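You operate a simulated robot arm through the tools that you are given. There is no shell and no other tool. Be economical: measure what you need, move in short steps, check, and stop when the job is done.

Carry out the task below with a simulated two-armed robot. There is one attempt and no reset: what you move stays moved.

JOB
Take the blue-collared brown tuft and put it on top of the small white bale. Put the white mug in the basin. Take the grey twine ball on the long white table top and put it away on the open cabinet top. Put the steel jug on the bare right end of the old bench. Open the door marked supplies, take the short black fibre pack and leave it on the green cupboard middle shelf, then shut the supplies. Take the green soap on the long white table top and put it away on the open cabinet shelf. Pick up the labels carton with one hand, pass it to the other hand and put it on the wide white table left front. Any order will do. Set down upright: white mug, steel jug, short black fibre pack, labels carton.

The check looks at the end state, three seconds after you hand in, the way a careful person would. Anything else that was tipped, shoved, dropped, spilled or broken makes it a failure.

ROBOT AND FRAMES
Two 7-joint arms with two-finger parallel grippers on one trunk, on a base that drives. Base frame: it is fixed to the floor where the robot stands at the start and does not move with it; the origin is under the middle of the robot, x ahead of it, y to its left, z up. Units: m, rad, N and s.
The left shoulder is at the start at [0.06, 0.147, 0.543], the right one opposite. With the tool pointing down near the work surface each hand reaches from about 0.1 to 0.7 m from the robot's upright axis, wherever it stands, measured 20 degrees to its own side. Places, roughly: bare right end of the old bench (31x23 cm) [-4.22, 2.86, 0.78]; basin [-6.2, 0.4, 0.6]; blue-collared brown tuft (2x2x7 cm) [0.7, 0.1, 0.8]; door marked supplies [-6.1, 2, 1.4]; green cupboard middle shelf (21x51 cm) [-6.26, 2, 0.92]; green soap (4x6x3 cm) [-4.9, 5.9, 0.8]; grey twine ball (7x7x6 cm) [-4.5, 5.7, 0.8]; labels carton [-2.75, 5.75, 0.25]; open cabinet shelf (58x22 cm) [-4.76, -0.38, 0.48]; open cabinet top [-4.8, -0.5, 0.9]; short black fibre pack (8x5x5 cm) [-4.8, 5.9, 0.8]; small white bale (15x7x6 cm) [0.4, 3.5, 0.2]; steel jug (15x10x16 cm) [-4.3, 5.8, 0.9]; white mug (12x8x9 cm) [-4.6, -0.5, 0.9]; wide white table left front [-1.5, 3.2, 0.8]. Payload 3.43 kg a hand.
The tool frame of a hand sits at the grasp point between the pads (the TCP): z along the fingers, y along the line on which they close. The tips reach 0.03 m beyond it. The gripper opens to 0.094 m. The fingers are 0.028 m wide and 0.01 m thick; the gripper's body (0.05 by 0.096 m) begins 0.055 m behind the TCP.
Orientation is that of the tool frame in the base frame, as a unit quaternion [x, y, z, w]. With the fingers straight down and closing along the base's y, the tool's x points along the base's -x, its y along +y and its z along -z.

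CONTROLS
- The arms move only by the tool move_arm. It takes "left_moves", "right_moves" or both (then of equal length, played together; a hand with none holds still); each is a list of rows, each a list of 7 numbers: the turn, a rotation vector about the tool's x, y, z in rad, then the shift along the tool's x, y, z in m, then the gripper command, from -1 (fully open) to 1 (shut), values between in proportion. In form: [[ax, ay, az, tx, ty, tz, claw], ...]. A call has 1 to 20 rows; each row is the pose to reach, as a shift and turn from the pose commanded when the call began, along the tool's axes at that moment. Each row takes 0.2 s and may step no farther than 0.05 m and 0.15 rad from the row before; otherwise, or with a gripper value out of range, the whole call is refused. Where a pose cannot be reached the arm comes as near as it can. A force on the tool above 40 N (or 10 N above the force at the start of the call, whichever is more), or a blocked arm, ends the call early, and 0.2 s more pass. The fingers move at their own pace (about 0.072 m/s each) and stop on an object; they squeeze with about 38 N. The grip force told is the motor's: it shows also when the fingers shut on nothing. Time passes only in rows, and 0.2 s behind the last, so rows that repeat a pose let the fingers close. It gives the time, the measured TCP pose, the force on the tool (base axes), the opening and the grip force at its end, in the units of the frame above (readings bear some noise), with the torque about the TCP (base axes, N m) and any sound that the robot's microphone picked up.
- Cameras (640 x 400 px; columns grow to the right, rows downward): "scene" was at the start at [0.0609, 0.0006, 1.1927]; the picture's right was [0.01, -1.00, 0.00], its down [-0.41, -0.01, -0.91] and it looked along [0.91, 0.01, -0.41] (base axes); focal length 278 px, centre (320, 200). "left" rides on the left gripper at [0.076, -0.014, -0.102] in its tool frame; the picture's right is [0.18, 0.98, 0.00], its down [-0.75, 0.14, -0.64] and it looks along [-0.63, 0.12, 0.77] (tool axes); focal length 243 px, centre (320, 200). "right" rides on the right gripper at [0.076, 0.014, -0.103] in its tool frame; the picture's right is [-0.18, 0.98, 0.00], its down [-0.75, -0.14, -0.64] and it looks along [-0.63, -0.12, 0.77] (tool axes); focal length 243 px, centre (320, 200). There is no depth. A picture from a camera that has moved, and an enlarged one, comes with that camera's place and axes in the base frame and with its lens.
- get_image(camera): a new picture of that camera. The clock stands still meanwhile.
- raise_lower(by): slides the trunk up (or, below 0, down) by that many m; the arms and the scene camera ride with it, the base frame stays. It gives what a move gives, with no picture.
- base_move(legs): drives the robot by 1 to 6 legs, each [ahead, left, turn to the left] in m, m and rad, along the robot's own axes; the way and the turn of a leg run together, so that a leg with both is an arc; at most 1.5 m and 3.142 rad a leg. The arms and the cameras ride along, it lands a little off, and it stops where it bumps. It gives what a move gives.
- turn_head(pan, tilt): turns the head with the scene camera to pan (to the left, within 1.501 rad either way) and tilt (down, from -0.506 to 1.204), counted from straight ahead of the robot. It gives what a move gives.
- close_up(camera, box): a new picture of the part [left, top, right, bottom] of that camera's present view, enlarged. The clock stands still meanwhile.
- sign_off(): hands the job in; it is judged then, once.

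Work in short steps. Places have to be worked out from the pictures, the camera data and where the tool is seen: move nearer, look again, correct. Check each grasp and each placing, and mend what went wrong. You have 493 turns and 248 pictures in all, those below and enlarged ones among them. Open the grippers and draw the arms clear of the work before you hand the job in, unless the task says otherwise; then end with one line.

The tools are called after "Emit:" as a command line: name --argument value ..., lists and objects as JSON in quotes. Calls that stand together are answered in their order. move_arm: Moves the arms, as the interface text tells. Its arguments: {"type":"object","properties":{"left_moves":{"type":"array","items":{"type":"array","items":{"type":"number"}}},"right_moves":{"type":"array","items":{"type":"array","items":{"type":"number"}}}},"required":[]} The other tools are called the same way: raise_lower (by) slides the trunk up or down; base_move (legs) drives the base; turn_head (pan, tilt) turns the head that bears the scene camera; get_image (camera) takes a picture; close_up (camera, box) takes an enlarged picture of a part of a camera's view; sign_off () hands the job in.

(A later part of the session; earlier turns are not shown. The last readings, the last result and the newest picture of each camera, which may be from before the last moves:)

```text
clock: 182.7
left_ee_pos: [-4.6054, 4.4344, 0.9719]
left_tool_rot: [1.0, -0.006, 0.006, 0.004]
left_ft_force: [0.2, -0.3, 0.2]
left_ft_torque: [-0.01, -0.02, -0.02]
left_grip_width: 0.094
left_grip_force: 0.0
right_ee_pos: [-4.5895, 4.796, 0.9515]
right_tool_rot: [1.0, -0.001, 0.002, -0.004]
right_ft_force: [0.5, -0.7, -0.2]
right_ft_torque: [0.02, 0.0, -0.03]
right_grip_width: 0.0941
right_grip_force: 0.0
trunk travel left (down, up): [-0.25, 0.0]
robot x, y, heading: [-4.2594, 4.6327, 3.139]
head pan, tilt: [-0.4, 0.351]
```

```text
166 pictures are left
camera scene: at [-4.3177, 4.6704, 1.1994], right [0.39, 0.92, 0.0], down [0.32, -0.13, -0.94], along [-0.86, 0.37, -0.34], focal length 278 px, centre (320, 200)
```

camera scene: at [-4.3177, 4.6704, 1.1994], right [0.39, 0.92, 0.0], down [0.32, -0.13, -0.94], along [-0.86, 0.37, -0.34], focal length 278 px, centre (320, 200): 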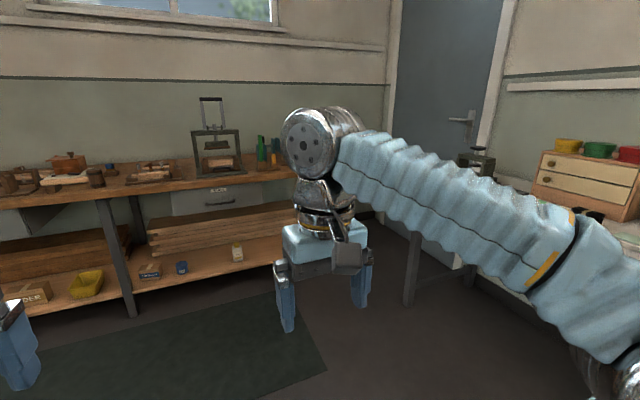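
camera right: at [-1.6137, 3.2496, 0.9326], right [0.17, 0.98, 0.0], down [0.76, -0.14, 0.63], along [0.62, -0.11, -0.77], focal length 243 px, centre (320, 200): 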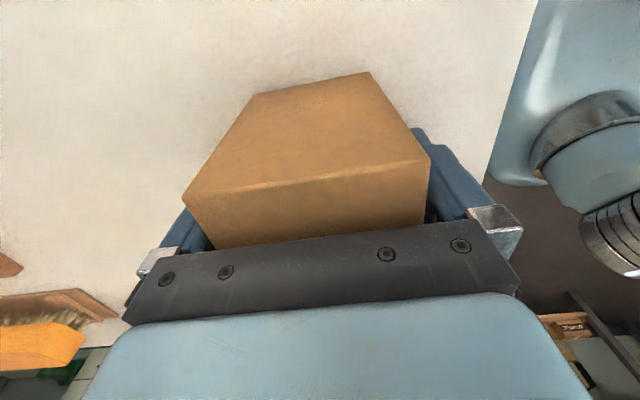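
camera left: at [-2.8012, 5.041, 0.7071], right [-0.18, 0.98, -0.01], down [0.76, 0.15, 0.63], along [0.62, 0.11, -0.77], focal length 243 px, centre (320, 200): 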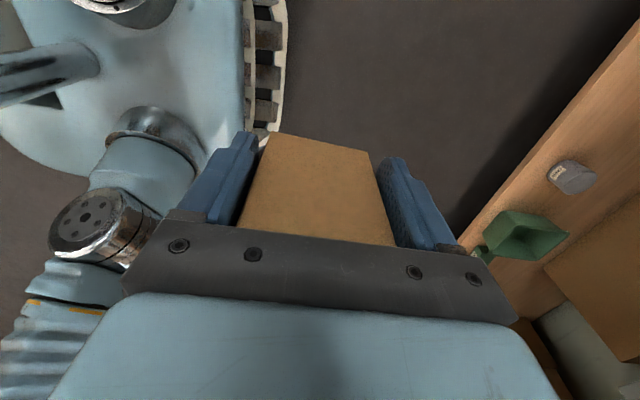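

I turn to face the long white table (+y) and look.

Emit:
base_move --legs '[[0, 0, -1.568]]'

Emit:
turn_head --pan 0.2 --tilt 0.4

Emit:
get_image --camera "scene"

```text
clock: 186.9
left_ee_pos: [-4.4616, 4.9794, 0.9704]
left_tool_rot: [-0.702, 0.712, -0.002, -0.007]
left_ft_force: [-0.5, -1.0, 0.0]
left_ft_torque: [0.0, -0.01, 0.02]
left_grip_width: 0.094
left_grip_force: 0.1
right_ee_pos: [-4.1004, 4.9647, 0.9526]
right_tool_rot: [-0.706, 0.708, -0.004, 0.003]
right_ft_force: [0.2, -0.1, -0.8]
right_ft_torque: [0.02, -0.01, 0.02]
right_grip_width: 0.0938
right_grip_force: 0.0
trunk travel left (down, up): [-0.25, 0.0]
robot x, y, heading: [-4.2612, 4.6325, 1.564]
head pan, tilt: [-0.4, 0.351]
```

```text
clock: 187.9
left_ee_pos: [-4.4603, 4.9807, 0.9701]
left_tool_rot: [-0.703, 0.711, -0.002, -0.007]
left_ft_force: [-0.4, -0.5, 0.3]
left_ft_torque: [-0.03, 0.0, 0.0]
left_grip_width: 0.0938
left_grip_force: 0.1
right_ee_pos: [-4.0998, 4.9646, 0.9515]
right_tool_rot: [-0.707, 0.708, -0.004, 0.002]
right_ft_force: [0.3, 0.2, 0.2]
right_ft_torque: [-0.03, 0.0, 0.03]
right_grip_width: 0.0939
right_grip_force: 0.1
trunk travel left (down, up): [-0.25, 0.0]
robot x, y, heading: [-4.2617, 4.6345, 1.565]
head pan, tilt: [0.201, 0.4]
```

```text
165 pictures are left
camera scene: at [-4.2801, 4.6949, 1.1949], right [0.98, 0.2, 0.0], down [0.08, -0.38, -0.92], along [-0.18, 0.9, -0.39], focal length 278 px, centre (320, 200)
```

scene: 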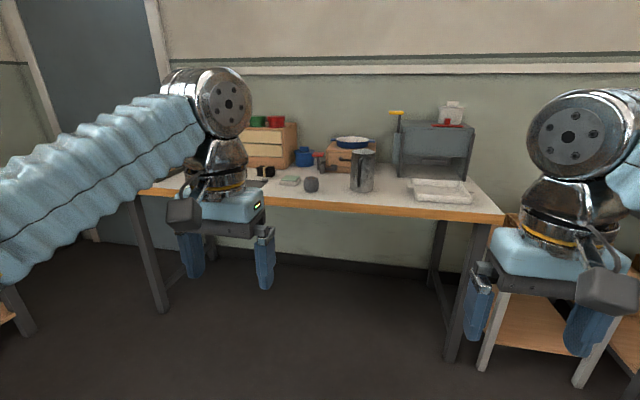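

Emit:
close_up --camera "scene" --box '[235, 110, 395, 220]'

```text
3.64 times, centred on (315, 165) of scene
camera zoom: at [-4.2801, 4.6949, 1.1949], right [0.98, 0.2, 0.0], down [0.08, -0.38, -0.92], along [-0.18, 0.9, -0.39], focal length 1011 px, centre (338, 327)
```

zoom: 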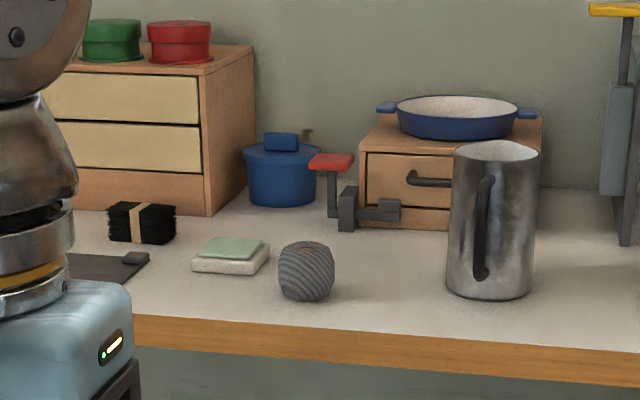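

Seen: black pack, green soap on a dish, twine ball, and jug (≈9.8 cm wide, too wide for the gripper, so I'll grip its rim wall on the left side). I drive 0.6 closer.

Emit:
base_move --legs '[[0.6, 0.0, 0.006]]'

Emit:
turn_head --pan 0.15 --tilt 0.5

Emit:
get_image --camera "scene"

Emit:
get_image --camera "left"

```text
clock: 191.3
left_ee_pos: [-4.4653, 5.5824, 0.9697]
left_tool_rot: [-0.706, 0.708, -0.001, -0.007]
left_ft_force: [0.6, 0.7, 0.0]
left_ft_torque: [0.0, -0.01, 0.01]
left_grip_width: 0.0942
left_grip_force: 0.0
right_ee_pos: [-4.1041, 5.5716, 0.9528]
right_tool_rot: [0.71, -0.704, 0.004, -0.002]
right_ft_force: [0.8, -0.6, -0.3]
right_ft_torque: [0.02, -0.02, -0.01]
right_grip_width: 0.0939
right_grip_force: 0.0
trunk travel left (down, up): [-0.25, 0.0]
robot x, y, heading: [-4.2595, 5.2439, 1.582]
head pan, tilt: [0.201, 0.4]
```

```text
clock: 192.0
left_ee_pos: [-4.4644, 5.5827, 0.97]
left_tool_rot: [-0.707, 0.707, -0.002, -0.006]
left_ft_force: [1.2, -0.1, 0.9]
left_ft_torque: [0.02, 0.0, 0.02]
left_grip_width: 0.0942
left_grip_force: 0.1
right_ee_pos: [-4.1057, 5.5713, 0.9521]
right_tool_rot: [0.711, -0.703, 0.005, -0.002]
right_ft_force: [0.2, 0.4, 0.1]
right_ft_torque: [-0.02, 0.02, -0.01]
right_grip_width: 0.0939
right_grip_force: 0.1
trunk travel left (down, up): [-0.25, 0.0]
robot x, y, heading: [-4.2619, 5.241, 1.577]
head pan, tilt: [0.15, 0.499]
```

```text
163 pictures are left
camera scene: at [-4.277, 5.2993, 1.1858], right [0.99, 0.16, 0.0], down [0.07, -0.47, -0.88], along [-0.14, 0.87, -0.48], focal length 278 px, centre (320, 200)
```

scene: 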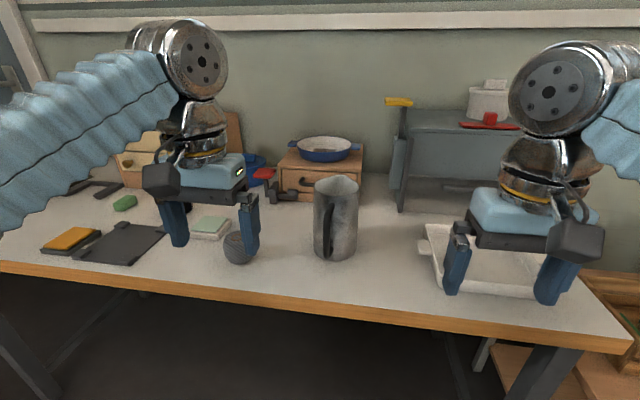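

```text
162 pictures are left
camera left: at [-4.4495, 5.5076, 1.075], right [-0.98, -0.18, 0.01], down [-0.13, 0.76, 0.63], along [-0.12, 0.62, -0.77], focal length 243 px, centre (320, 200)
```

left: 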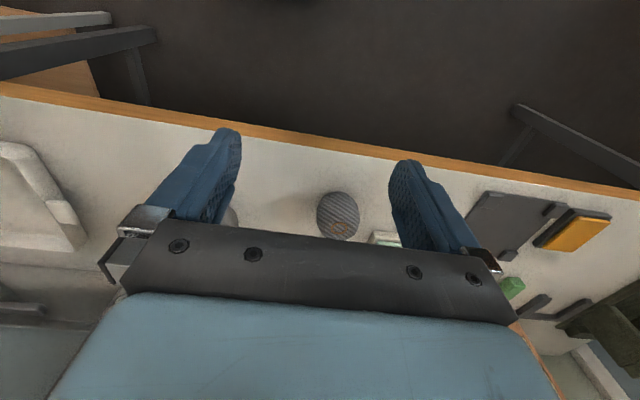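

The green soap by coordinates is the one at (-4.92, 5.88) left of the black mat. Jug rim centre ≈(-4.325, 5.823), top ≈0.94. I drive 0.07 closer and tilt/raise the left hand forward over the rim's left wall.

Emit:
base_move --legs '[[0.07, 0.0, 0]]'

Emit:
move_arm --left_moves '[[0, -0.14, 0, 0, 0, -0.015, -1], [0, -0.28, 0, 0, 0, -0.03, -1], [0, -0.42, 0, -0.03, -0.02, -0.04, -1], [0, -0.45, 0, -0.06, -0.05, -0.045, -1], [0, -0.45, 0, -0.09, -0.085, -0.045, -1]]'

Emit:
get_image --camera "left"

Emit:
get_image --camera "scene"

```text
clock: 193.0
left_ee_pos: [-4.4663, 5.6526, 0.9705]
left_tool_rot: [-0.707, 0.707, -0.002, -0.008]
left_ft_force: [-0.3, -0.6, 0.0]
left_ft_torque: [0.02, 0.0, 0.02]
left_grip_width: 0.0941
left_grip_force: 0.0
right_ee_pos: [-4.1053, 5.6416, 0.9525]
right_tool_rot: [0.71, -0.704, 0.005, -0.002]
right_ft_force: [0.2, 0.3, -0.3]
right_ft_torque: [-0.01, -0.01, 0.0]
right_grip_width: 0.0941
right_grip_force: 0.0
trunk travel left (down, up): [-0.25, 0.0]
robot x, y, heading: [-4.2601, 5.3088, 1.576]
head pan, tilt: [0.15, 0.499]
```

```text
clock: 194.2
left_ee_pos: [-4.3799, 5.7424, 1.0147]
left_tool_rot: [-0.689, 0.691, 0.157, 0.151]
left_ft_force: [-0.6, -0.3, 0.3]
left_ft_torque: [0.0, 0.0, 0.0]
left_grip_width: 0.0939
left_grip_force: 0.0
right_ee_pos: [-4.1074, 5.6421, 0.9526]
right_tool_rot: [0.71, -0.704, 0.005, -0.002]
right_ft_force: [-0.3, 0.2, 0.6]
right_ft_torque: [0.03, -0.03, 0.03]
right_grip_width: 0.094
right_grip_force: 0.0
trunk travel left (down, up): [-0.25, 0.0]
robot x, y, heading: [-4.2669, 5.3102, 1.581]
head pan, tilt: [0.15, 0.499]
```

```text
161 pictures are left
camera left: at [-4.3649, 5.6302, 1.0756], right [-0.98, -0.17, -0.07], down [-0.13, 0.41, 0.9], along [-0.12, 0.9, -0.42], focal length 243 px, centre (320, 200)
```

left: 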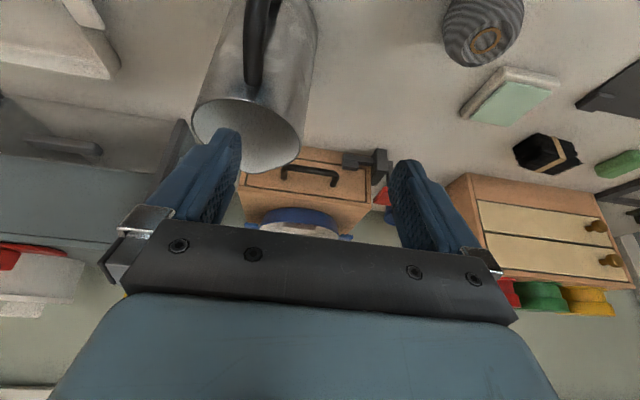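

```text
160 pictures are left
camera scene: at [-4.2777, 5.3691, 1.1858], right [0.99, 0.16, 0.0], down [0.08, -0.47, -0.88], along [-0.14, 0.87, -0.48], focal length 278 px, centre (320, 200)
```

scene: 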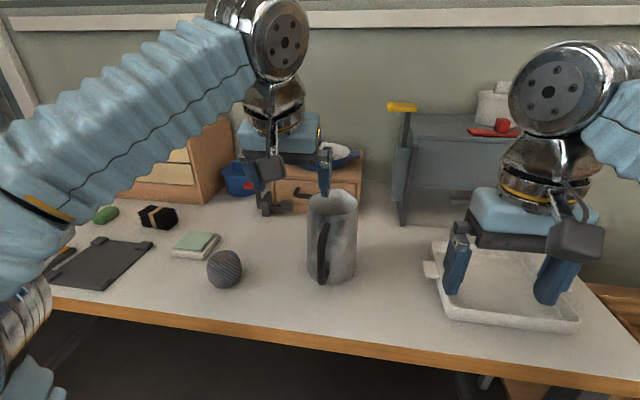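

Rim left wall at x≈-4.37, centre y≈5.81. I move along the tilted tool axis so one finger enters the mouth and the other stays outside.

Emit:
move_arm --left_moves '[[0, 0, 0, -0.02, -0.008, 0.0, -1], [0, 0, 0, -0.024, -0.01, 0.03, -1], [0, 0, 0, -0.024, -0.01, 0.055, -1]]'

Emit:
get_image --camera "left"

Emit:
close_up --camera "scene" --box '[240, 120, 420, 300]'

```text
clock: 195.0
left_ee_pos: [-4.3699, 5.7873, 0.9736]
left_tool_rot: [-0.689, 0.692, 0.156, 0.15]
left_ft_force: [-0.8, 0.3, 0.5]
left_ft_torque: [0.02, -0.02, 0.01]
left_grip_width: 0.094
left_grip_force: 0.0
right_ee_pos: [-4.1054, 5.6415, 0.9526]
right_tool_rot: [0.71, -0.704, 0.005, -0.002]
right_ft_force: [-1.0, -0.4, -0.1]
right_ft_torque: [0.02, 0.0, -0.01]
right_grip_width: 0.0942
right_grip_force: 0.1
trunk travel left (down, up): [-0.25, 0.0]
robot x, y, heading: [-4.2596, 5.3104, 1.579]
head pan, tilt: [0.15, 0.499]
```

```text
159 pictures are left
camera left: at [-4.3548, 5.6752, 1.0355], right [-0.98, -0.16, -0.07], down [-0.13, 0.41, 0.9], along [-0.12, 0.9, -0.43], focal length 243 px, centre (320, 200)
```

left: 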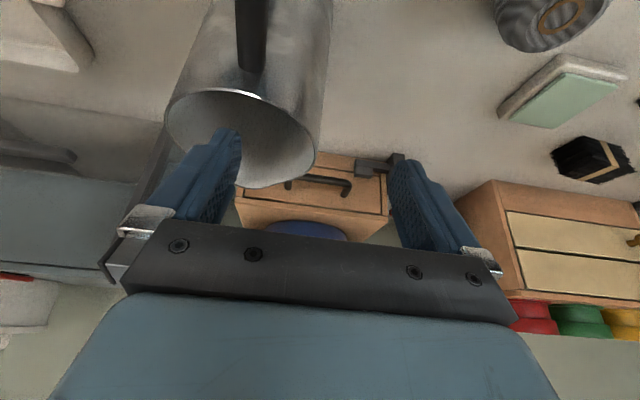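

```text
2.22 times, centred on (330, 210) of scene
camera zoom: at [-4.2774, 5.3694, 1.1858], right [0.99, 0.16, 0.0], down [0.07, -0.47, -0.88], along [-0.14, 0.87, -0.48], focal length 618 px, centre (298, 178)
```

zoom: 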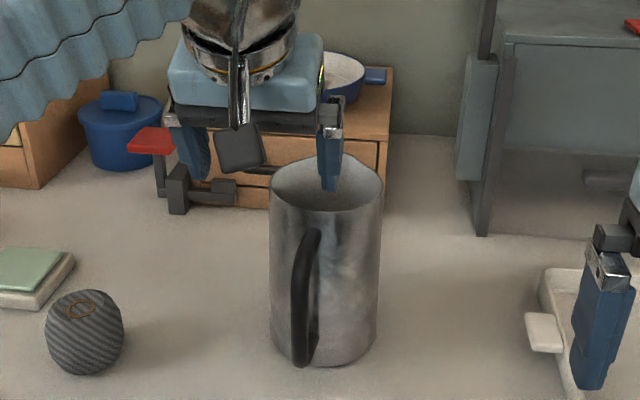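

The right finger points into the mouth, the left is outside. Descend 5 cm more along the tool axis.

Emit:
move_arm --left_moves '[[0, 0, 0, 0, 0, 0.02, -1], [0, 0, 0, 0, 0, 0.04, -1], [0, 0, 0, 0, 0, 0.05, -1]]'

Emit:
close_up --camera "scene" --box '[240, 120, 420, 300]'

Emit:
get_image --camera "left"

```text
clock: 195.8
left_ee_pos: [-4.3708, 5.8091, 0.93]
left_tool_rot: [-0.689, 0.692, 0.157, 0.151]
left_ft_force: [-0.2, -0.9, -0.1]
left_ft_torque: [-0.03, -0.01, 0.01]
left_grip_width: 0.094
left_grip_force: 0.1
right_ee_pos: [-4.1063, 5.6427, 0.9518]
right_tool_rot: [0.71, -0.704, 0.004, -0.002]
right_ft_force: [-0.3, -0.1, 1.2]
right_ft_torque: [0.0, 0.02, 0.0]
right_grip_width: 0.0939
right_grip_force: 0.0
trunk travel left (down, up): [-0.25, 0.0]
robot x, y, heading: [-4.2632, 5.3122, 1.575]
head pan, tilt: [0.15, 0.499]
```

```text
2.22 times, centred on (330, 210) of scene
camera zoom: at [-4.2775, 5.3694, 1.1858], right [0.99, 0.16, 0.0], down [0.07, -0.47, -0.88], along [-0.14, 0.87, -0.48], focal length 618 px, centre (298, 178)
```

zoom: 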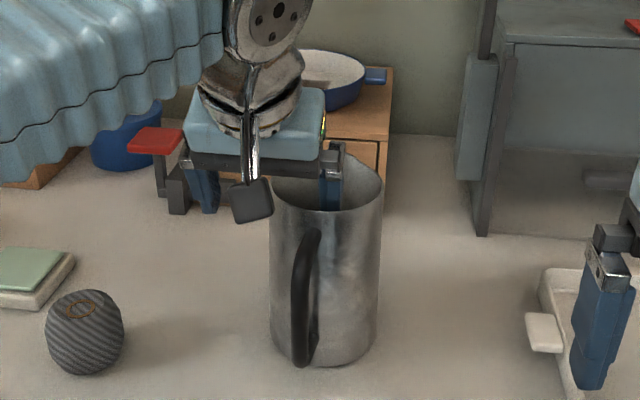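

```text
156 pictures are left
camera left: at [-4.3552, 5.6969, 0.99], right [-0.98, -0.17, -0.07], down [-0.13, 0.41, 0.9], along [-0.12, 0.9, -0.43], focal length 243 px, centre (320, 200)
```

left: 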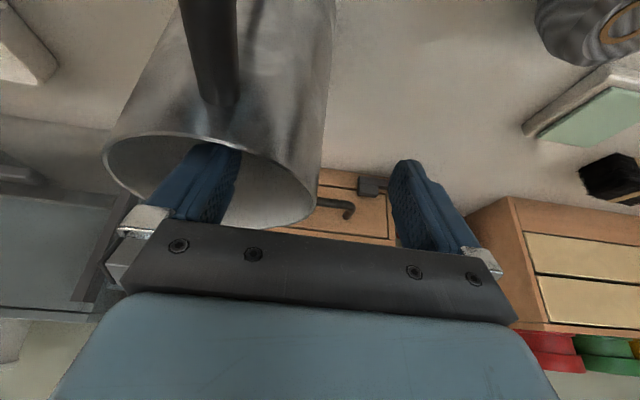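

Inner finger in the mouth, outer outside, wall centred. Closing.

Emit:
move_arm --left_moves '[[0, 0, 0, 0, 0, 0, -0.3], [0, 0, 0, 0, 0, 0, 0.4], [0, 0, 0, 0, 0, 0, 1], [0, 0, 0, 0, 0, 0, 1], [0, 0, 0, 0, 0, 0, 1]]'

Emit:
get_image --camera "left"

```text
clock: 197.0
left_ee_pos: [-4.3705, 5.8087, 0.9287]
left_tool_rot: [-0.689, 0.691, 0.156, 0.151]
left_ft_force: [1.9, 0.4, 3.4]
left_ft_torque: [-0.04, -0.18, 0.07]
left_grip_width: 0.0069
left_grip_force: 38.1
right_ee_pos: [-4.1053, 5.643, 0.9519]
right_tool_rot: [0.711, -0.703, 0.005, -0.001]
right_ft_force: [0.2, 0.0, 0.3]
right_ft_torque: [0.0, -0.01, 0.0]
right_grip_width: 0.0943
right_grip_force: 0.2
trunk travel left (down, up): [-0.25, 0.0]
robot x, y, heading: [-4.2595, 5.3089, 1.579]
head pan, tilt: [0.15, 0.499]
```

```text
155 pictures are left
camera left: at [-4.355, 5.6966, 0.9906], right [-0.98, -0.16, -0.07], down [-0.13, 0.41, 0.9], along [-0.12, 0.9, -0.42], focal length 243 px, centre (320, 200)
```

left: 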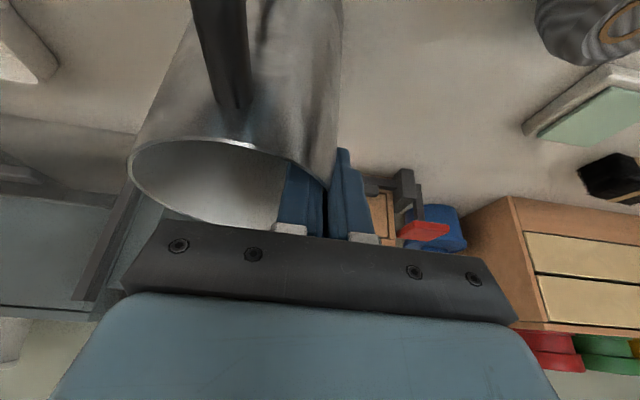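

Wall gripped (7 mm). Lift 4 cm gently and check weight and tilt.

Emit:
move_arm --left_moves '[[0, 0, 0, -0.0044, 0, -0.009, 1], [0, 0, 0, -0.0087, 0, -0.018, 1], [0, 0, 0, -0.013, 0, -0.027, 1], [0, 0, 0, -0.0174, 0, -0.036, 1]]'

Emit:
close_up --camera "scene" --box '[240, 120, 420, 300]'

```text
clock: 198.0
left_ee_pos: [-4.3696, 5.8123, 0.9684]
left_tool_rot: [-0.689, 0.692, 0.157, 0.151]
left_ft_force: [0.4, 0.2, -4.1]
left_ft_torque: [-0.01, 0.12, -0.03]
left_grip_width: 0.0066
left_grip_force: 37.8
right_ee_pos: [-4.1046, 5.6418, 0.9524]
right_tool_rot: [0.71, -0.704, 0.004, -0.001]
right_ft_force: [0.3, 0.1, -0.1]
right_ft_torque: [-0.02, 0.01, -0.02]
right_grip_width: 0.0941
right_grip_force: 0.0
trunk travel left (down, up): [-0.25, 0.0]
robot x, y, heading: [-4.2625, 5.3083, 1.58]
head pan, tilt: [0.15, 0.499]
```

```text
2.22 times, centred on (330, 210) of scene
camera zoom: at [-4.2775, 5.3696, 1.1857], right [0.99, 0.16, 0.0], down [0.07, -0.47, -0.88], along [-0.14, 0.87, -0.48], focal length 618 px, centre (298, 178)
```

zoom: 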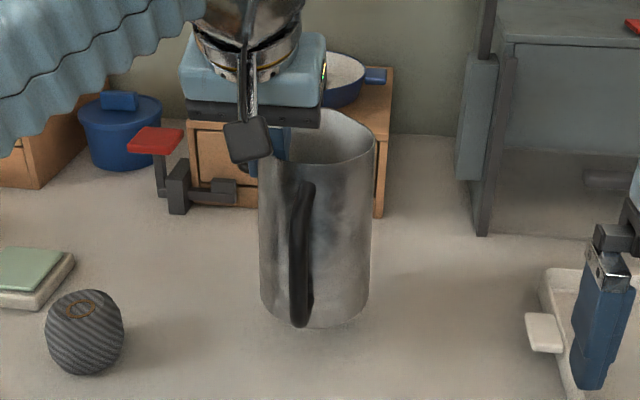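

Jug is up, nearly plumb, ≈0.4 kg. Back off and turn around to face the old bench.

Emit:
base_move --legs '[[-0.72, 0, 0], [0, 0, 1.57], [0, 0, 1.57]]'

Emit:
turn_head --pan 0.0 --tilt 0.4

Emit:
get_image --camera "scene"

```text
clock: 209.6
left_ee_pos: [-4.1388, 4.0889, 0.9678]
left_tool_rot: [0.686, 0.694, -0.15, 0.157]
left_ft_force: [0.2, 1.0, -2.3]
left_ft_torque: [-0.04, -0.1, 0.02]
left_grip_width: 0.0068
left_grip_force: 37.7
right_ee_pos: [-4.4062, 4.2538, 0.9516]
right_tool_rot: [0.699, 0.715, -0.002, -0.004]
right_ft_force: [-0.7, 0.5, -0.1]
right_ft_torque: [0.01, -0.01, 0.03]
right_grip_width: 0.0943
right_grip_force: 0.0
trunk travel left (down, up): [-0.25, 0.0]
robot x, y, heading: [-4.2565, 4.5838, -1.551]
head pan, tilt: [0.15, 0.499]
```

```text
clock: 210.3
left_ee_pos: [-4.1395, 4.0881, 0.9687]
left_tool_rot: [0.687, 0.694, -0.15, 0.157]
left_ft_force: [-0.7, -0.8, -3.7]
left_ft_torque: [-0.02, -0.12, -0.02]
left_grip_width: 0.0067
left_grip_force: 38.0
right_ee_pos: [-4.406, 4.2539, 0.9519]
right_tool_rot: [0.699, 0.715, -0.002, -0.004]
right_ft_force: [-0.5, 0.3, 0.1]
right_ft_torque: [0.01, 0.01, -0.02]
right_grip_width: 0.0941
right_grip_force: 0.0
trunk travel left (down, up): [-0.25, 0.0]
robot x, y, heading: [-4.2536, 4.587, -1.548]
head pan, tilt: [0.0, 0.4]
```

```text
153 pictures are left
camera scene: at [-4.2551, 4.524, 1.1949], right [-1.0, -0.02, 0.0], down [-0.01, 0.39, -0.92], along [0.02, -0.92, -0.39], focal length 278 px, centre (320, 200)
```

scene: 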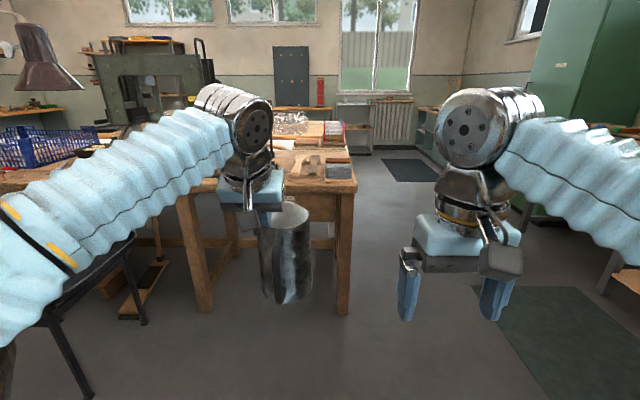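

I zoom on the bench's end to find the bare area.

Emit:
close_up --camera "scene" --box '[250, 90, 420, 210]'

```text
3.33 times, centred on (335, 150) of scene
camera zoom: at [-4.2551, 4.524, 1.1949], right [-1.0, -0.02, 0.0], down [-0.01, 0.39, -0.92], along [0.02, -0.92, -0.39], focal length 927 px, centre (270, 367)
```

zoom: 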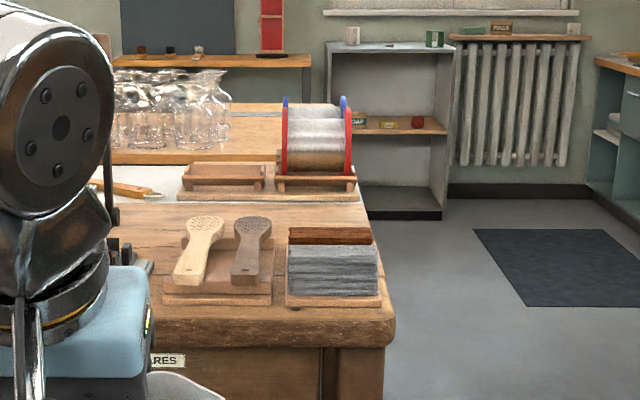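

The bare strip is on the far side of this bench, y 2.73–2.96, x −4.375…−4.065, behind the brush racks; I must approach from its right end (facing +x). Look right before strafing.

Emit:
turn_head --pan -0.8 --tilt 0.45

Emit:
get_image --camera "scene"

```text
clock: 211.4
left_ee_pos: [-4.1395, 4.0885, 0.9683]
left_tool_rot: [0.687, 0.694, -0.15, 0.157]
left_ft_force: [-0.3, -0.6, -3.0]
left_ft_torque: [-0.01, -0.12, 0.0]
left_grip_width: 0.0069
left_grip_force: 38.0
right_ee_pos: [-4.4073, 4.2536, 0.9524]
right_tool_rot: [0.699, 0.715, -0.002, -0.004]
right_ft_force: [-0.1, 0.4, -0.4]
right_ft_torque: [0.03, 0.02, -0.01]
right_grip_width: 0.094
right_grip_force: 0.1
trunk travel left (down, up): [-0.25, 0.0]
robot x, y, heading: [-4.2568, 4.5858, -1.555]
head pan, tilt: [-0.799, 0.45]
```

```text
151 pictures are left
camera scene: at [-4.3216, 4.5511, 1.1902], right [-0.71, 0.7, 0.0], down [0.31, 0.31, -0.9], along [-0.63, -0.64, -0.44], focal length 278 px, centre (320, 200)
```

scene: 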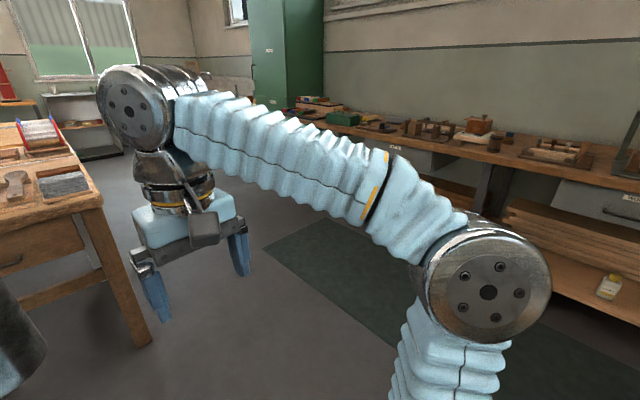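

Corridor clear. I strafe right 0.76, go 1.8 ahead, turn left to face +x beside the bench's end.

Emit:
base_move --legs '[[0.1, -0.77, -0.016], [0.9, 0, 0], [0.8, 0, 0], [0, 0, 1.57]]'

Emit:
turn_head --pan 0.0 --tilt 0.45

Emit:
get_image --camera "scene"

```text
clock: 227.7
left_ee_pos: [-4.5181, 2.8758, 0.9687]
left_tool_rot: [-0.001, 0.976, 0.005, 0.217]
left_ft_force: [0.1, 0.5, -3.5]
left_ft_torque: [0.13, -0.01, 0.02]
left_grip_width: 0.0069
left_grip_force: 37.9
right_ee_pos: [-4.6847, 2.6096, 0.9524]
right_tool_rot: [-0.007, 1.0, -0.004, -0.002]
right_ft_force: [-0.1, -0.7, 0.0]
right_ft_torque: [-0.01, 0.01, 0.0]
right_grip_width: 0.0942
right_grip_force: 0.0
trunk travel left (down, up): [-0.25, 0.0]
robot x, y, heading: [-5.0184, 2.7674, 0.011]
head pan, tilt: [-0.799, 0.45]
```

```text
clock: 228.8
left_ee_pos: [-4.5177, 2.8763, 0.969]
left_tool_rot: [0.0, 0.976, 0.004, 0.217]
left_ft_force: [1.1, -0.2, -3.0]
left_ft_torque: [0.14, -0.04, 0.0]
left_grip_width: 0.0066
left_grip_force: 37.8
right_ee_pos: [-4.6858, 2.6091, 0.9531]
right_tool_rot: [-0.007, 1.0, -0.004, -0.001]
right_ft_force: [0.3, 0.1, 0.1]
right_ft_torque: [0.0, 0.03, -0.01]
right_grip_width: 0.0938
right_grip_force: 0.0
trunk travel left (down, up): [-0.25, 0.0]
robot x, y, heading: [-5.017, 2.7664, 0.009]
head pan, tilt: [0.0, 0.45]
```

```text
150 pictures are left
camera scene: at [-4.9577, 2.7645, 1.1902], right [0.01, -1.0, 0.0], down [-0.44, 0.0, -0.9], along [0.9, 0.01, -0.44], focal length 278 px, centre (320, 200)
```

scene: 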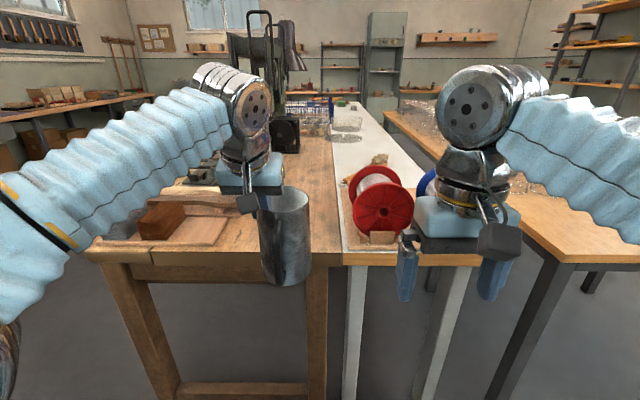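

The bare strip lies straight ahead; red spools stand on the white table to the right. I pull the right hand back and outward first, then advance 0.22.

Emit:
move_arm --right_moves '[[0, 0, 0, 0.03, -0.03, 0, -1], [0, 0, 0, 0.06, -0.06, -0.01, -1], [0, 0, 0, 0.09, -0.09, -0.02, -1], [0, 0, 0, 0.12, -0.12, -0.03, -1]]'

Emit:
base_move --legs '[[0.2, 0.005, -0.009]]'

Emit:
get_image --camera "scene"

Emit:
get_image --camera "left"

```text
clock: 229.8
left_ee_pos: [-4.5163, 2.8763, 0.968]
left_tool_rot: [-0.001, 0.976, 0.004, 0.217]
left_ft_force: [1.7, 0.1, -3.1]
left_ft_torque: [0.1, 0.0, 0.06]
left_grip_width: 0.0069
left_grip_force: 37.9
right_ee_pos: [-4.8045, 2.4917, 0.9827]
right_tool_rot: [-0.012, 1.0, -0.005, -0.001]
right_ft_force: [2.0, -1.3, -1.2]
right_ft_torque: [0.15, 0.16, 0.0]
right_grip_width: 0.0938
right_grip_force: 0.1
trunk travel left (down, up): [-0.25, 0.0]
robot x, y, heading: [-5.0183, 2.7618, 0.01]
head pan, tilt: [0.0, 0.45]
```

```text
clock: 231.4
left_ee_pos: [-4.3167, 2.8789, 0.9689]
left_tool_rot: [0.005, 0.976, 0.003, 0.218]
left_ft_force: [0.0, 0.1, -4.1]
left_ft_torque: [0.11, -0.05, -0.01]
left_grip_width: 0.0065
left_grip_force: 37.8
right_ee_pos: [-4.6073, 2.4931, 0.9838]
right_tool_rot: [-0.003, 1.0, -0.005, -0.001]
right_ft_force: [-0.2, -0.1, 0.3]
right_ft_torque: [0.01, -0.03, 0.02]
right_grip_width: 0.094
right_grip_force: 0.1
trunk travel left (down, up): [-0.25, 0.0]
robot x, y, heading: [-4.8177, 2.7684, 0.004]
head pan, tilt: [0.0, 0.45]
```

```text
149 pictures are left
camera scene: at [-4.7569, 2.7704, 1.1902], right [0.0, -1.0, 0.0], down [-0.44, 0.0, -0.9], along [0.9, 0.0, -0.44], focal length 278 px, centre (320, 200)
```

scene: 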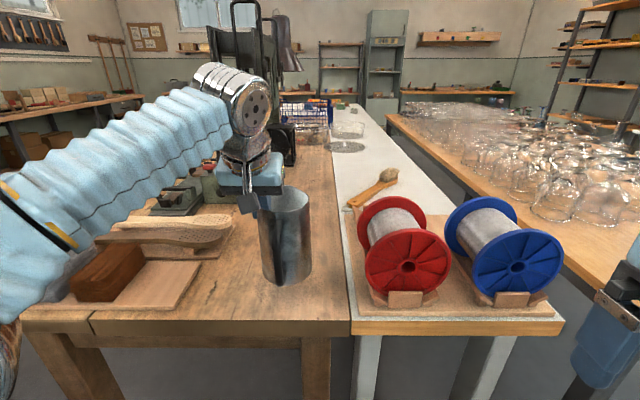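

```text
148 pictures are left
camera left: at [-4.4284, 2.8632, 1.0299], right [-0.16, 0.98, -0.07], down [0.41, 0.13, 0.9], along [0.9, 0.12, -0.43], focal length 243 px, centre (320, 200)
```

left: 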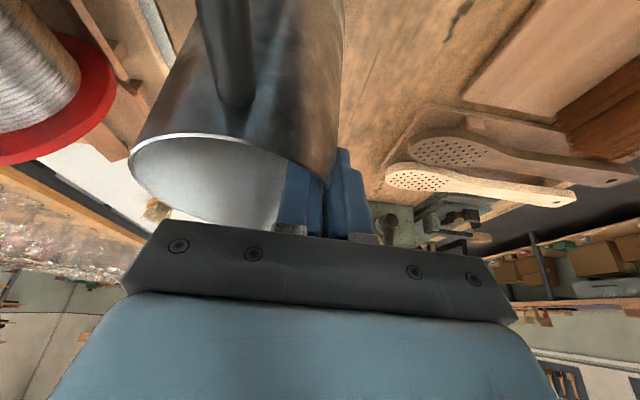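

Bare patch: x −4.41…−4.1, y 2.72…3.0. I move the jug to about (-4.24, 2.855) and lower it.

Emit:
base_move --legs '[[0.075, 0.02, 0]]'

Emit:
move_arm --left_moves '[[0, 0, 0, 0.0044, 0, 0.009, 1], [0, 0, 0, 0.0087, 0, 0.018, 1], [0, 0, 0, 0.013, 0, 0.027, 1]]'

Emit:
close_up --camera "scene" --box '[200, 150, 400, 320]'

```text
clock: 232.5
left_ee_pos: [-4.2403, 2.8979, 0.9685]
left_tool_rot: [0.005, 0.976, 0.003, 0.217]
left_ft_force: [1.0, 0.3, -3.3]
left_ft_torque: [0.13, -0.05, 0.01]
left_grip_width: 0.0068
left_grip_force: 38.1
right_ee_pos: [-4.5318, 2.5135, 0.9829]
right_tool_rot: [-0.003, 1.0, -0.004, -0.002]
right_ft_force: [0.3, 0.1, 0.1]
right_ft_torque: [-0.01, -0.01, 0.0]
right_grip_width: 0.0941
right_grip_force: 0.1
trunk travel left (down, up): [-0.25, 0.0]
robot x, y, heading: [-4.74, 2.7909, -0.004]
head pan, tilt: [0.0, 0.45]
```

```text
clock: 233.3
left_ee_pos: [-4.2412, 2.898, 0.9389]
left_tool_rot: [0.004, 0.976, 0.004, 0.216]
left_ft_force: [0.2, -0.7, -2.5]
left_ft_torque: [0.13, -0.03, 0.01]
left_grip_width: 0.0067
left_grip_force: 37.8
right_ee_pos: [-4.5313, 2.5138, 0.9819]
right_tool_rot: [-0.003, 1.0, -0.005, -0.002]
right_ft_force: [0.1, -0.6, -0.3]
right_ft_torque: [-0.01, 0.02, -0.01]
right_grip_width: 0.0937
right_grip_force: 0.1
trunk travel left (down, up): [-0.25, 0.0]
robot x, y, heading: [-4.742, 2.7903, 0.003]
head pan, tilt: [0.0, 0.45]
```

```text
2.35 times, centred on (300, 235) of scene
camera zoom: at [-4.681, 2.7907, 1.1902], right [0.0, -1.0, 0.0], down [-0.44, 0.0, -0.9], along [0.9, 0.0, -0.44], focal length 654 px, centre (367, 118)
```

zoom: 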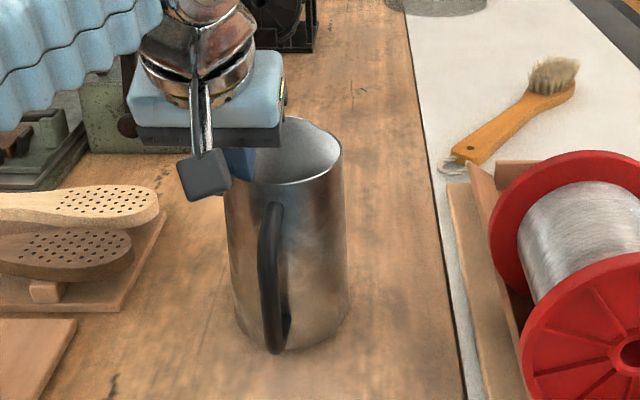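

Well placed. Lower until contact.

Emit:
move_arm --left_moves '[[0, 0, 0, 0.0017, 0, 0.0036, 1], [0, 0, 0, 0.0035, 0, 0.0072, 1], [0, 0, 0, 0.005, 0, 0.0105, 1]]'

```text
clock: 234.1
left_ee_pos: [-4.242, 2.8985, 0.93]
left_tool_rot: [0.003, 0.975, 0.001, 0.222]
left_ft_force: [1.9, 5.3, 30.8]
left_ft_torque: [-0.14, 0.88, -0.11]
left_grip_width: 0.0068
left_grip_force: 37.8
right_ee_pos: [-4.5326, 2.5144, 0.9828]
right_tool_rot: [-0.002, 1.0, -0.004, 0.0]
right_ft_force: [-0.5, -0.4, 0.2]
right_ft_torque: [0.06, -0.01, 0.02]
right_grip_width: 0.094
right_grip_force: 0.1
trunk travel left (down, up): [-0.25, 0.0]
robot x, y, heading: [-4.7453, 2.7952, 0.001]
head pan, tilt: [0.0, 0.45]
```

Contact (31 N). I relieve 2 mm, open partly, check.

Emit:
move_arm --left_moves '[[0, 0, 0, -0.0009, 0, -0.0018, 1], [0, 0, 0, -0.0009, 0, -0.0018, 0.7], [0, 0, 0, -0.0009, 0, -0.0018, 0.4], [0, 0, 0, -0.0009, 0, -0.0018, 0.1], [0, 0, 0, -0.0009, 0, -0.0018, 0.1]]'

Emit:
close_up --camera "scene" --box '[200, 150, 400, 320]'

Emit:
get_image --camera "left"

```text
clock: 235.3
left_ee_pos: [-4.2406, 2.8976, 0.9283]
left_tool_rot: [0.004, 0.976, 0.004, 0.217]
left_ft_force: [-0.7, 0.1, 1.0]
left_ft_torque: [0.0, -0.02, 0.02]
left_grip_width: 0.0425
left_grip_force: 0.1
right_ee_pos: [-4.5316, 2.5142, 0.9824]
right_tool_rot: [-0.002, 1.0, -0.004, -0.002]
right_ft_force: [-0.6, -0.2, -0.2]
right_ft_torque: [0.03, 0.01, -0.01]
right_grip_width: 0.0941
right_grip_force: 0.0
trunk travel left (down, up): [-0.25, 0.0]
robot x, y, heading: [-4.7386, 2.7924, -0.004]
head pan, tilt: [0.0, 0.45]
```

```text
2.35 times, centred on (300, 235) of scene
camera zoom: at [-4.6812, 2.7906, 1.1902], right [0.0, -1.0, 0.0], down [-0.44, 0.0, -0.9], along [0.9, 0.0, -0.44], focal length 654 px, centre (367, 118)
```

zoom: 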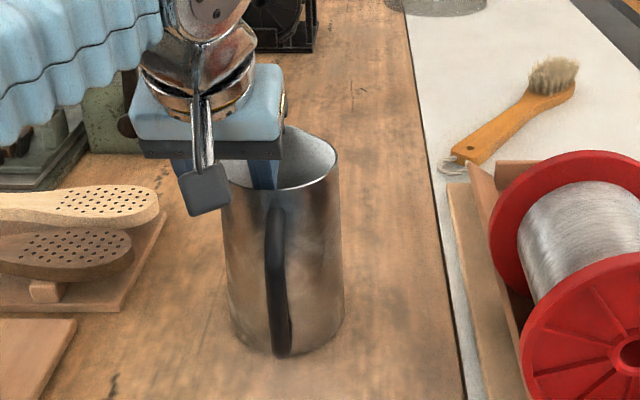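

```text
145 pictures are left
camera left: at [-4.3529, 2.8837, 0.9899], right [-0.16, 0.98, -0.07], down [0.41, 0.13, 0.9], along [0.9, 0.12, -0.43], focal length 243 px, centre (320, 200)
```

left: 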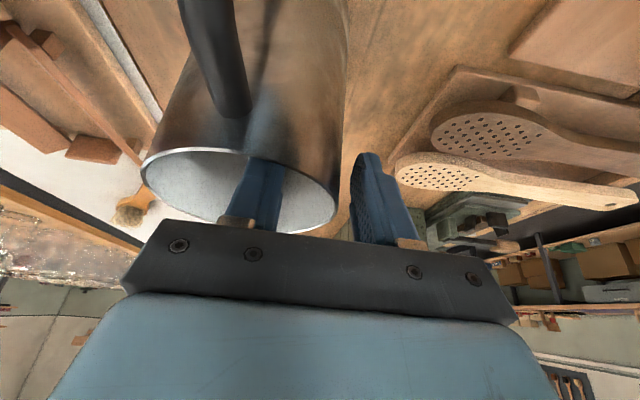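

Jug stands upright, fingers free on both sides. Withdraw along the same tilted axis, then back off.

Emit:
move_arm --left_moves '[[0, 0, 0, 0, 0, -0.02, 0.1], [0, 0, 0, 0, 0, -0.04, 0.1], [0, 0, 0, 0, 0, -0.06, 0.1], [0, 0, 0, -0.01, 0, -0.085, 0.1], [0, 0, 0, -0.01, 0, -0.1, 0.1]]'

Emit:
base_move --legs '[[-0.4, 0, 0]]'

Emit:
get_image --camera "scene"

```text
clock: 236.5
left_ee_pos: [-4.2749, 2.8978, 1.0228]
left_tool_rot: [0.004, 0.976, 0.003, 0.218]
left_ft_force: [0.6, 1.6, -0.3]
left_ft_torque: [-0.02, -0.01, -0.04]
left_grip_width: 0.0422
left_grip_force: 0.1
right_ee_pos: [-4.5308, 2.5136, 0.9828]
right_tool_rot: [-0.002, 1.0, -0.004, -0.002]
right_ft_force: [-0.6, 0.4, -0.3]
right_ft_torque: [-0.01, 0.02, 0.03]
right_grip_width: 0.0941
right_grip_force: 0.1
trunk travel left (down, up): [-0.25, 0.0]
robot x, y, heading: [-4.7452, 2.7936, -0.0]
head pan, tilt: [0.0, 0.45]
```

```text
clock: 239.0
left_ee_pos: [-4.6756, 2.8954, 1.0233]
left_tool_rot: [0.005, 0.976, 0.002, 0.218]
left_ft_force: [0.6, -0.3, -0.8]
left_ft_torque: [0.02, 0.0, -0.01]
left_grip_width: 0.0424
left_grip_force: 0.0
right_ee_pos: [-4.9312, 2.5132, 0.9817]
right_tool_rot: [-0.001, 1.0, -0.004, -0.001]
right_ft_force: [-0.1, -0.1, 0.4]
right_ft_torque: [0.03, -0.01, -0.01]
right_grip_width: 0.0939
right_grip_force: 0.1
trunk travel left (down, up): [-0.25, 0.0]
robot x, y, heading: [-5.1418, 2.7914, -0.0]
head pan, tilt: [0.0, 0.45]
```

```text
144 pictures are left
camera scene: at [-5.0814, 2.7901, 1.1902], right [0.0, -1.0, 0.0], down [-0.44, 0.0, -0.9], along [0.9, 0.0, -0.44], focal length 278 px, centre (320, 200)
```

scene: 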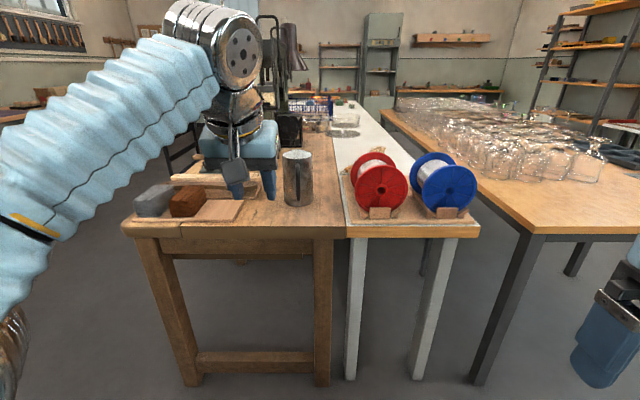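

Jug placed. Now I reset the hands' posture and return to the long table for soap (left hand) and twine (right hand).

Emit:
move_arm --left_moves '[[0, 0.11, 0, 0.02, 0, 0.01, -1], [0, 0.22, 0, 0.04, 0, 0.02, -1], [0, 0.33, 0, 0.06, 0.02, 0.02, -1], [0, 0.45, 0, 0.1, 0.04, 0.02, -1]]' --right_moves '[[0, 0, 0, -0.02, 0.02, 0, -1], [0, 0, 0, -0.04, 0.04, 0, -1], [0, 0, 0, -0.06, 0.06, 0, -1], [0, 0, 0, -0.08, 0.08, 0, -1]]'

Emit:
base_move --legs '[[0, 0, 1.57], [1.2, 0, 0], [0.9, -0.45, 0]]'

Emit:
turn_head --pan 0.0 --tilt 0.45

Emit:
get_image --camera "scene"

```text
clock: 240.0
left_ee_pos: [-4.7573, 2.9363, 0.9624]
left_tool_rot: [0.003, 1.0, 0.004, -0.007]
left_ft_force: [-0.6, -0.4, 0.7]
left_ft_torque: [0.01, -0.03, -0.04]
left_grip_width: 0.0941
left_grip_force: 0.0
right_ee_pos: [-4.8513, 2.5939, 0.9809]
right_tool_rot: [-0.001, 1.0, -0.005, -0.001]
right_ft_force: [1.3, 0.1, 0.1]
right_ft_torque: [0.04, 0.0, 0.03]
right_grip_width: 0.0938
right_grip_force: 0.0
trunk travel left (down, up): [-0.25, 0.0]
robot x, y, heading: [-5.1398, 2.789, 0.001]
head pan, tilt: [0.0, 0.45]
```

```text
clock: 254.7
left_ee_pos: [-4.8147, 5.2713, 0.9637]
left_tool_rot: [-0.696, 0.718, -0.001, -0.007]
left_ft_force: [0.0, 0.0, -0.6]
left_ft_torque: [-0.02, 0.03, 0.01]
left_grip_width: 0.0942
left_grip_force: 0.2
right_ee_pos: [-4.4744, 5.1688, 0.9815]
right_tool_rot: [-0.701, 0.713, -0.006, 0.002]
right_ft_force: [0.8, -0.2, -0.4]
right_ft_torque: [0.02, 0.01, -0.01]
right_grip_width: 0.0942
right_grip_force: 0.1
trunk travel left (down, up): [-0.25, 0.0]
robot x, y, heading: [-4.6807, 4.886, 1.549]
head pan, tilt: [0.0, 0.45]
```

```text
clock: 255.3
left_ee_pos: [-4.8167, 5.272, 0.9634]
left_tool_rot: [-0.696, 0.718, -0.002, -0.008]
left_ft_force: [-0.2, 0.4, 0.4]
left_ft_torque: [0.04, 0.0, 0.0]
left_grip_width: 0.094
left_grip_force: 0.0
right_ee_pos: [-4.4745, 5.1691, 0.9831]
right_tool_rot: [-0.701, 0.713, -0.004, 0.003]
right_ft_force: [0.7, -0.4, -0.2]
right_ft_torque: [0.05, 0.02, -0.02]
right_grip_width: 0.0938
right_grip_force: 0.0
trunk travel left (down, up): [-0.25, 0.0]
robot x, y, heading: [-4.6735, 4.8854, 1.547]
head pan, tilt: [0.0, 0.45]
```

```text
143 pictures are left
camera scene: at [-4.6777, 4.9448, 1.1902], right [1.0, -0.02, 0.0], down [-0.01, -0.44, -0.9], along [0.02, 0.9, -0.44], focal length 278 px, centre (320, 200)
```

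scene: 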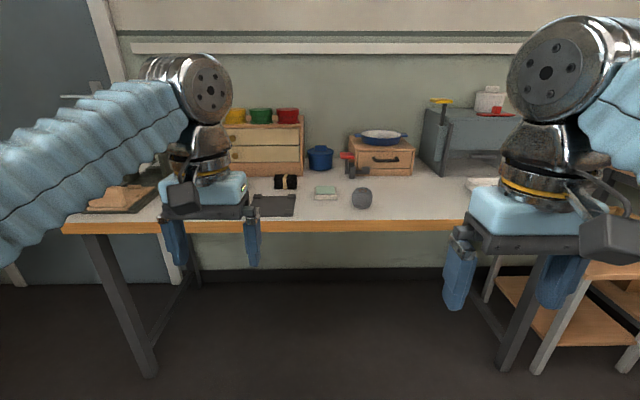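

I advance to y≈5.3 and take a close look.

Emit:
base_move --legs '[[0.4, 0.04, 0.023]]'

Emit:
turn_head --pan 0.0 --tilt 0.6

Emit:
get_image --camera "scene"

Emit:
get_image --camera "left"

Emit:
get_image --camera "right"

```text
clock: 257.8
left_ee_pos: [-4.8598, 5.6701, 0.9636]
left_tool_rot: [-0.705, 0.709, -0.001, -0.007]
left_ft_force: [-0.4, -1.1, 0.8]
left_ft_torque: [0.01, 0.02, -0.02]
left_grip_width: 0.0939
left_grip_force: 0.0
right_ee_pos: [-4.5182, 5.5752, 0.9818]
right_tool_rot: [0.709, -0.705, 0.004, -0.002]
right_ft_force: [1.4, 0.3, -0.1]
right_ft_torque: [0.02, -0.01, -0.03]
right_grip_width: 0.0938
right_grip_force: 0.1
trunk travel left (down, up): [-0.25, 0.0]
robot x, y, heading: [-4.711, 5.2823, 1.568]
head pan, tilt: [0.0, 0.45]
```

```text
clock: 258.5
left_ee_pos: [-4.8615, 5.6705, 0.9635]
left_tool_rot: [-0.705, 0.71, -0.001, -0.008]
left_ft_force: [-1.0, 0.1, 0.2]
left_ft_torque: [-0.01, 0.02, -0.04]
left_grip_width: 0.094
left_grip_force: 0.0
right_ee_pos: [-4.5166, 5.5745, 0.9811]
right_tool_rot: [0.708, -0.706, 0.004, -0.003]
right_ft_force: [0.3, 0.1, 0.0]
right_ft_torque: [0.02, 0.01, -0.01]
right_grip_width: 0.0942
right_grip_force: 0.1
trunk travel left (down, up): [-0.25, 0.0]
robot x, y, heading: [-4.7121, 5.2833, 1.57]
head pan, tilt: [0.0, 0.6]
```

```text
142 pictures are left
camera scene: at [-4.7156, 5.3427, 1.1767], right [1.0, 0.0, 0.0], down [0.0, -0.56, -0.83], along [0.0, 0.83, -0.56], focal length 278 px, centre (320, 200)
```

scene: 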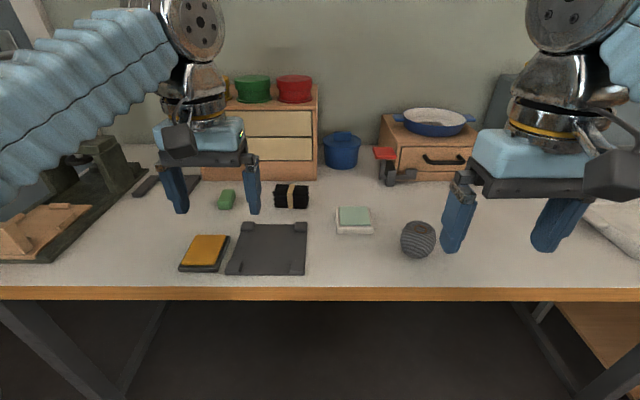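

```text
141 pictures are left
camera left: at [-4.8449, 5.5943, 1.0672], right [-0.98, -0.18, 0.01], down [-0.13, 0.76, 0.63], along [-0.12, 0.62, -0.77], focal length 243 px, centre (320, 200)
```

left: 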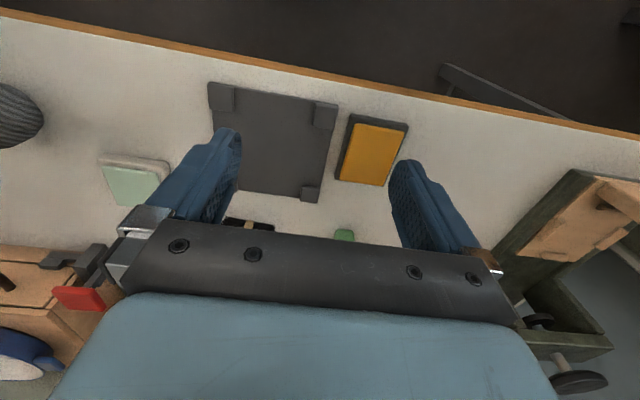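

```text
140 pictures are left
camera right: at [-4.5322, 5.499, 1.0834], right [-0.98, 0.18, -0.01], down [0.13, 0.76, 0.64], along [0.12, 0.63, -0.77], focal length 243 px, centre (320, 200)
```

right: 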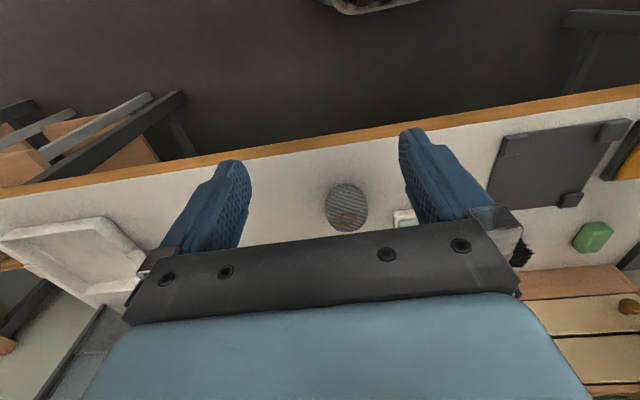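

Twine at (-4.525, 5.746); green soap (bar) at (-4.942, 5.905), narrow along x; black pack at (-4.786, 5.911). I drive 0.08 closer, then send the right hand over the twine.

Emit:
base_move --legs '[[0.08, 0.0, 0.0]]'

Emit:
move_arm --right_moves '[[0, 0, 0, -0.03, 0.004, 0.03, -1], [0, 0, 0, -0.06, 0.008, 0.06, -1], [0, 0, 0, -0.09, 0.008, 0.08, -1]]'

Emit:
get_image --camera "right"

```text
clock: 259.6
left_ee_pos: [-4.8602, 5.7492, 0.9628]
left_tool_rot: [-0.705, 0.709, -0.001, -0.006]
left_ft_force: [-0.7, -0.2, -0.5]
left_ft_torque: [0.04, -0.01, 0.01]
left_grip_width: 0.0937
left_grip_force: 0.0
right_ee_pos: [-4.5172, 5.6556, 0.9824]
right_tool_rot: [0.709, -0.705, 0.003, -0.002]
right_ft_force: [0.0, 0.1, 0.3]
right_ft_torque: [0.0, -0.02, 0.04]
right_grip_width: 0.0941
right_grip_force: 0.1
trunk travel left (down, up): [-0.25, 0.0]
robot x, y, heading: [-4.7121, 5.3653, 1.57]
head pan, tilt: [0.0, 0.6]
```

```text
clock: 260.4
left_ee_pos: [-4.8606, 5.7505, 0.9627]
left_tool_rot: [-0.705, 0.709, -0.001, -0.007]
left_ft_force: [-0.3, -0.2, 0.0]
left_ft_torque: [0.03, 0.01, -0.02]
left_grip_width: 0.0938
left_grip_force: 0.1
right_ee_pos: [-4.5257, 5.7444, 0.9015]
right_tool_rot: [0.709, -0.705, 0.004, -0.002]
right_ft_force: [0.0, 0.5, -0.8]
right_ft_torque: [0.01, -0.01, 0.05]
right_grip_width: 0.0941
right_grip_force: 0.1
trunk travel left (down, up): [-0.25, 0.0]
robot x, y, heading: [-4.7164, 5.3675, 1.572]
head pan, tilt: [0.0, 0.6]
```

```text
139 pictures are left
camera right: at [-4.5406, 5.6688, 1.0034], right [-0.98, 0.18, -0.01], down [0.13, 0.76, 0.64], along [0.12, 0.63, -0.77], focal length 243 px, centre (320, 200)
```

right: 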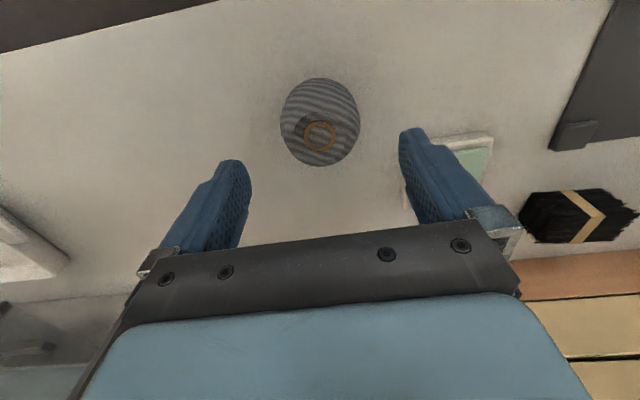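

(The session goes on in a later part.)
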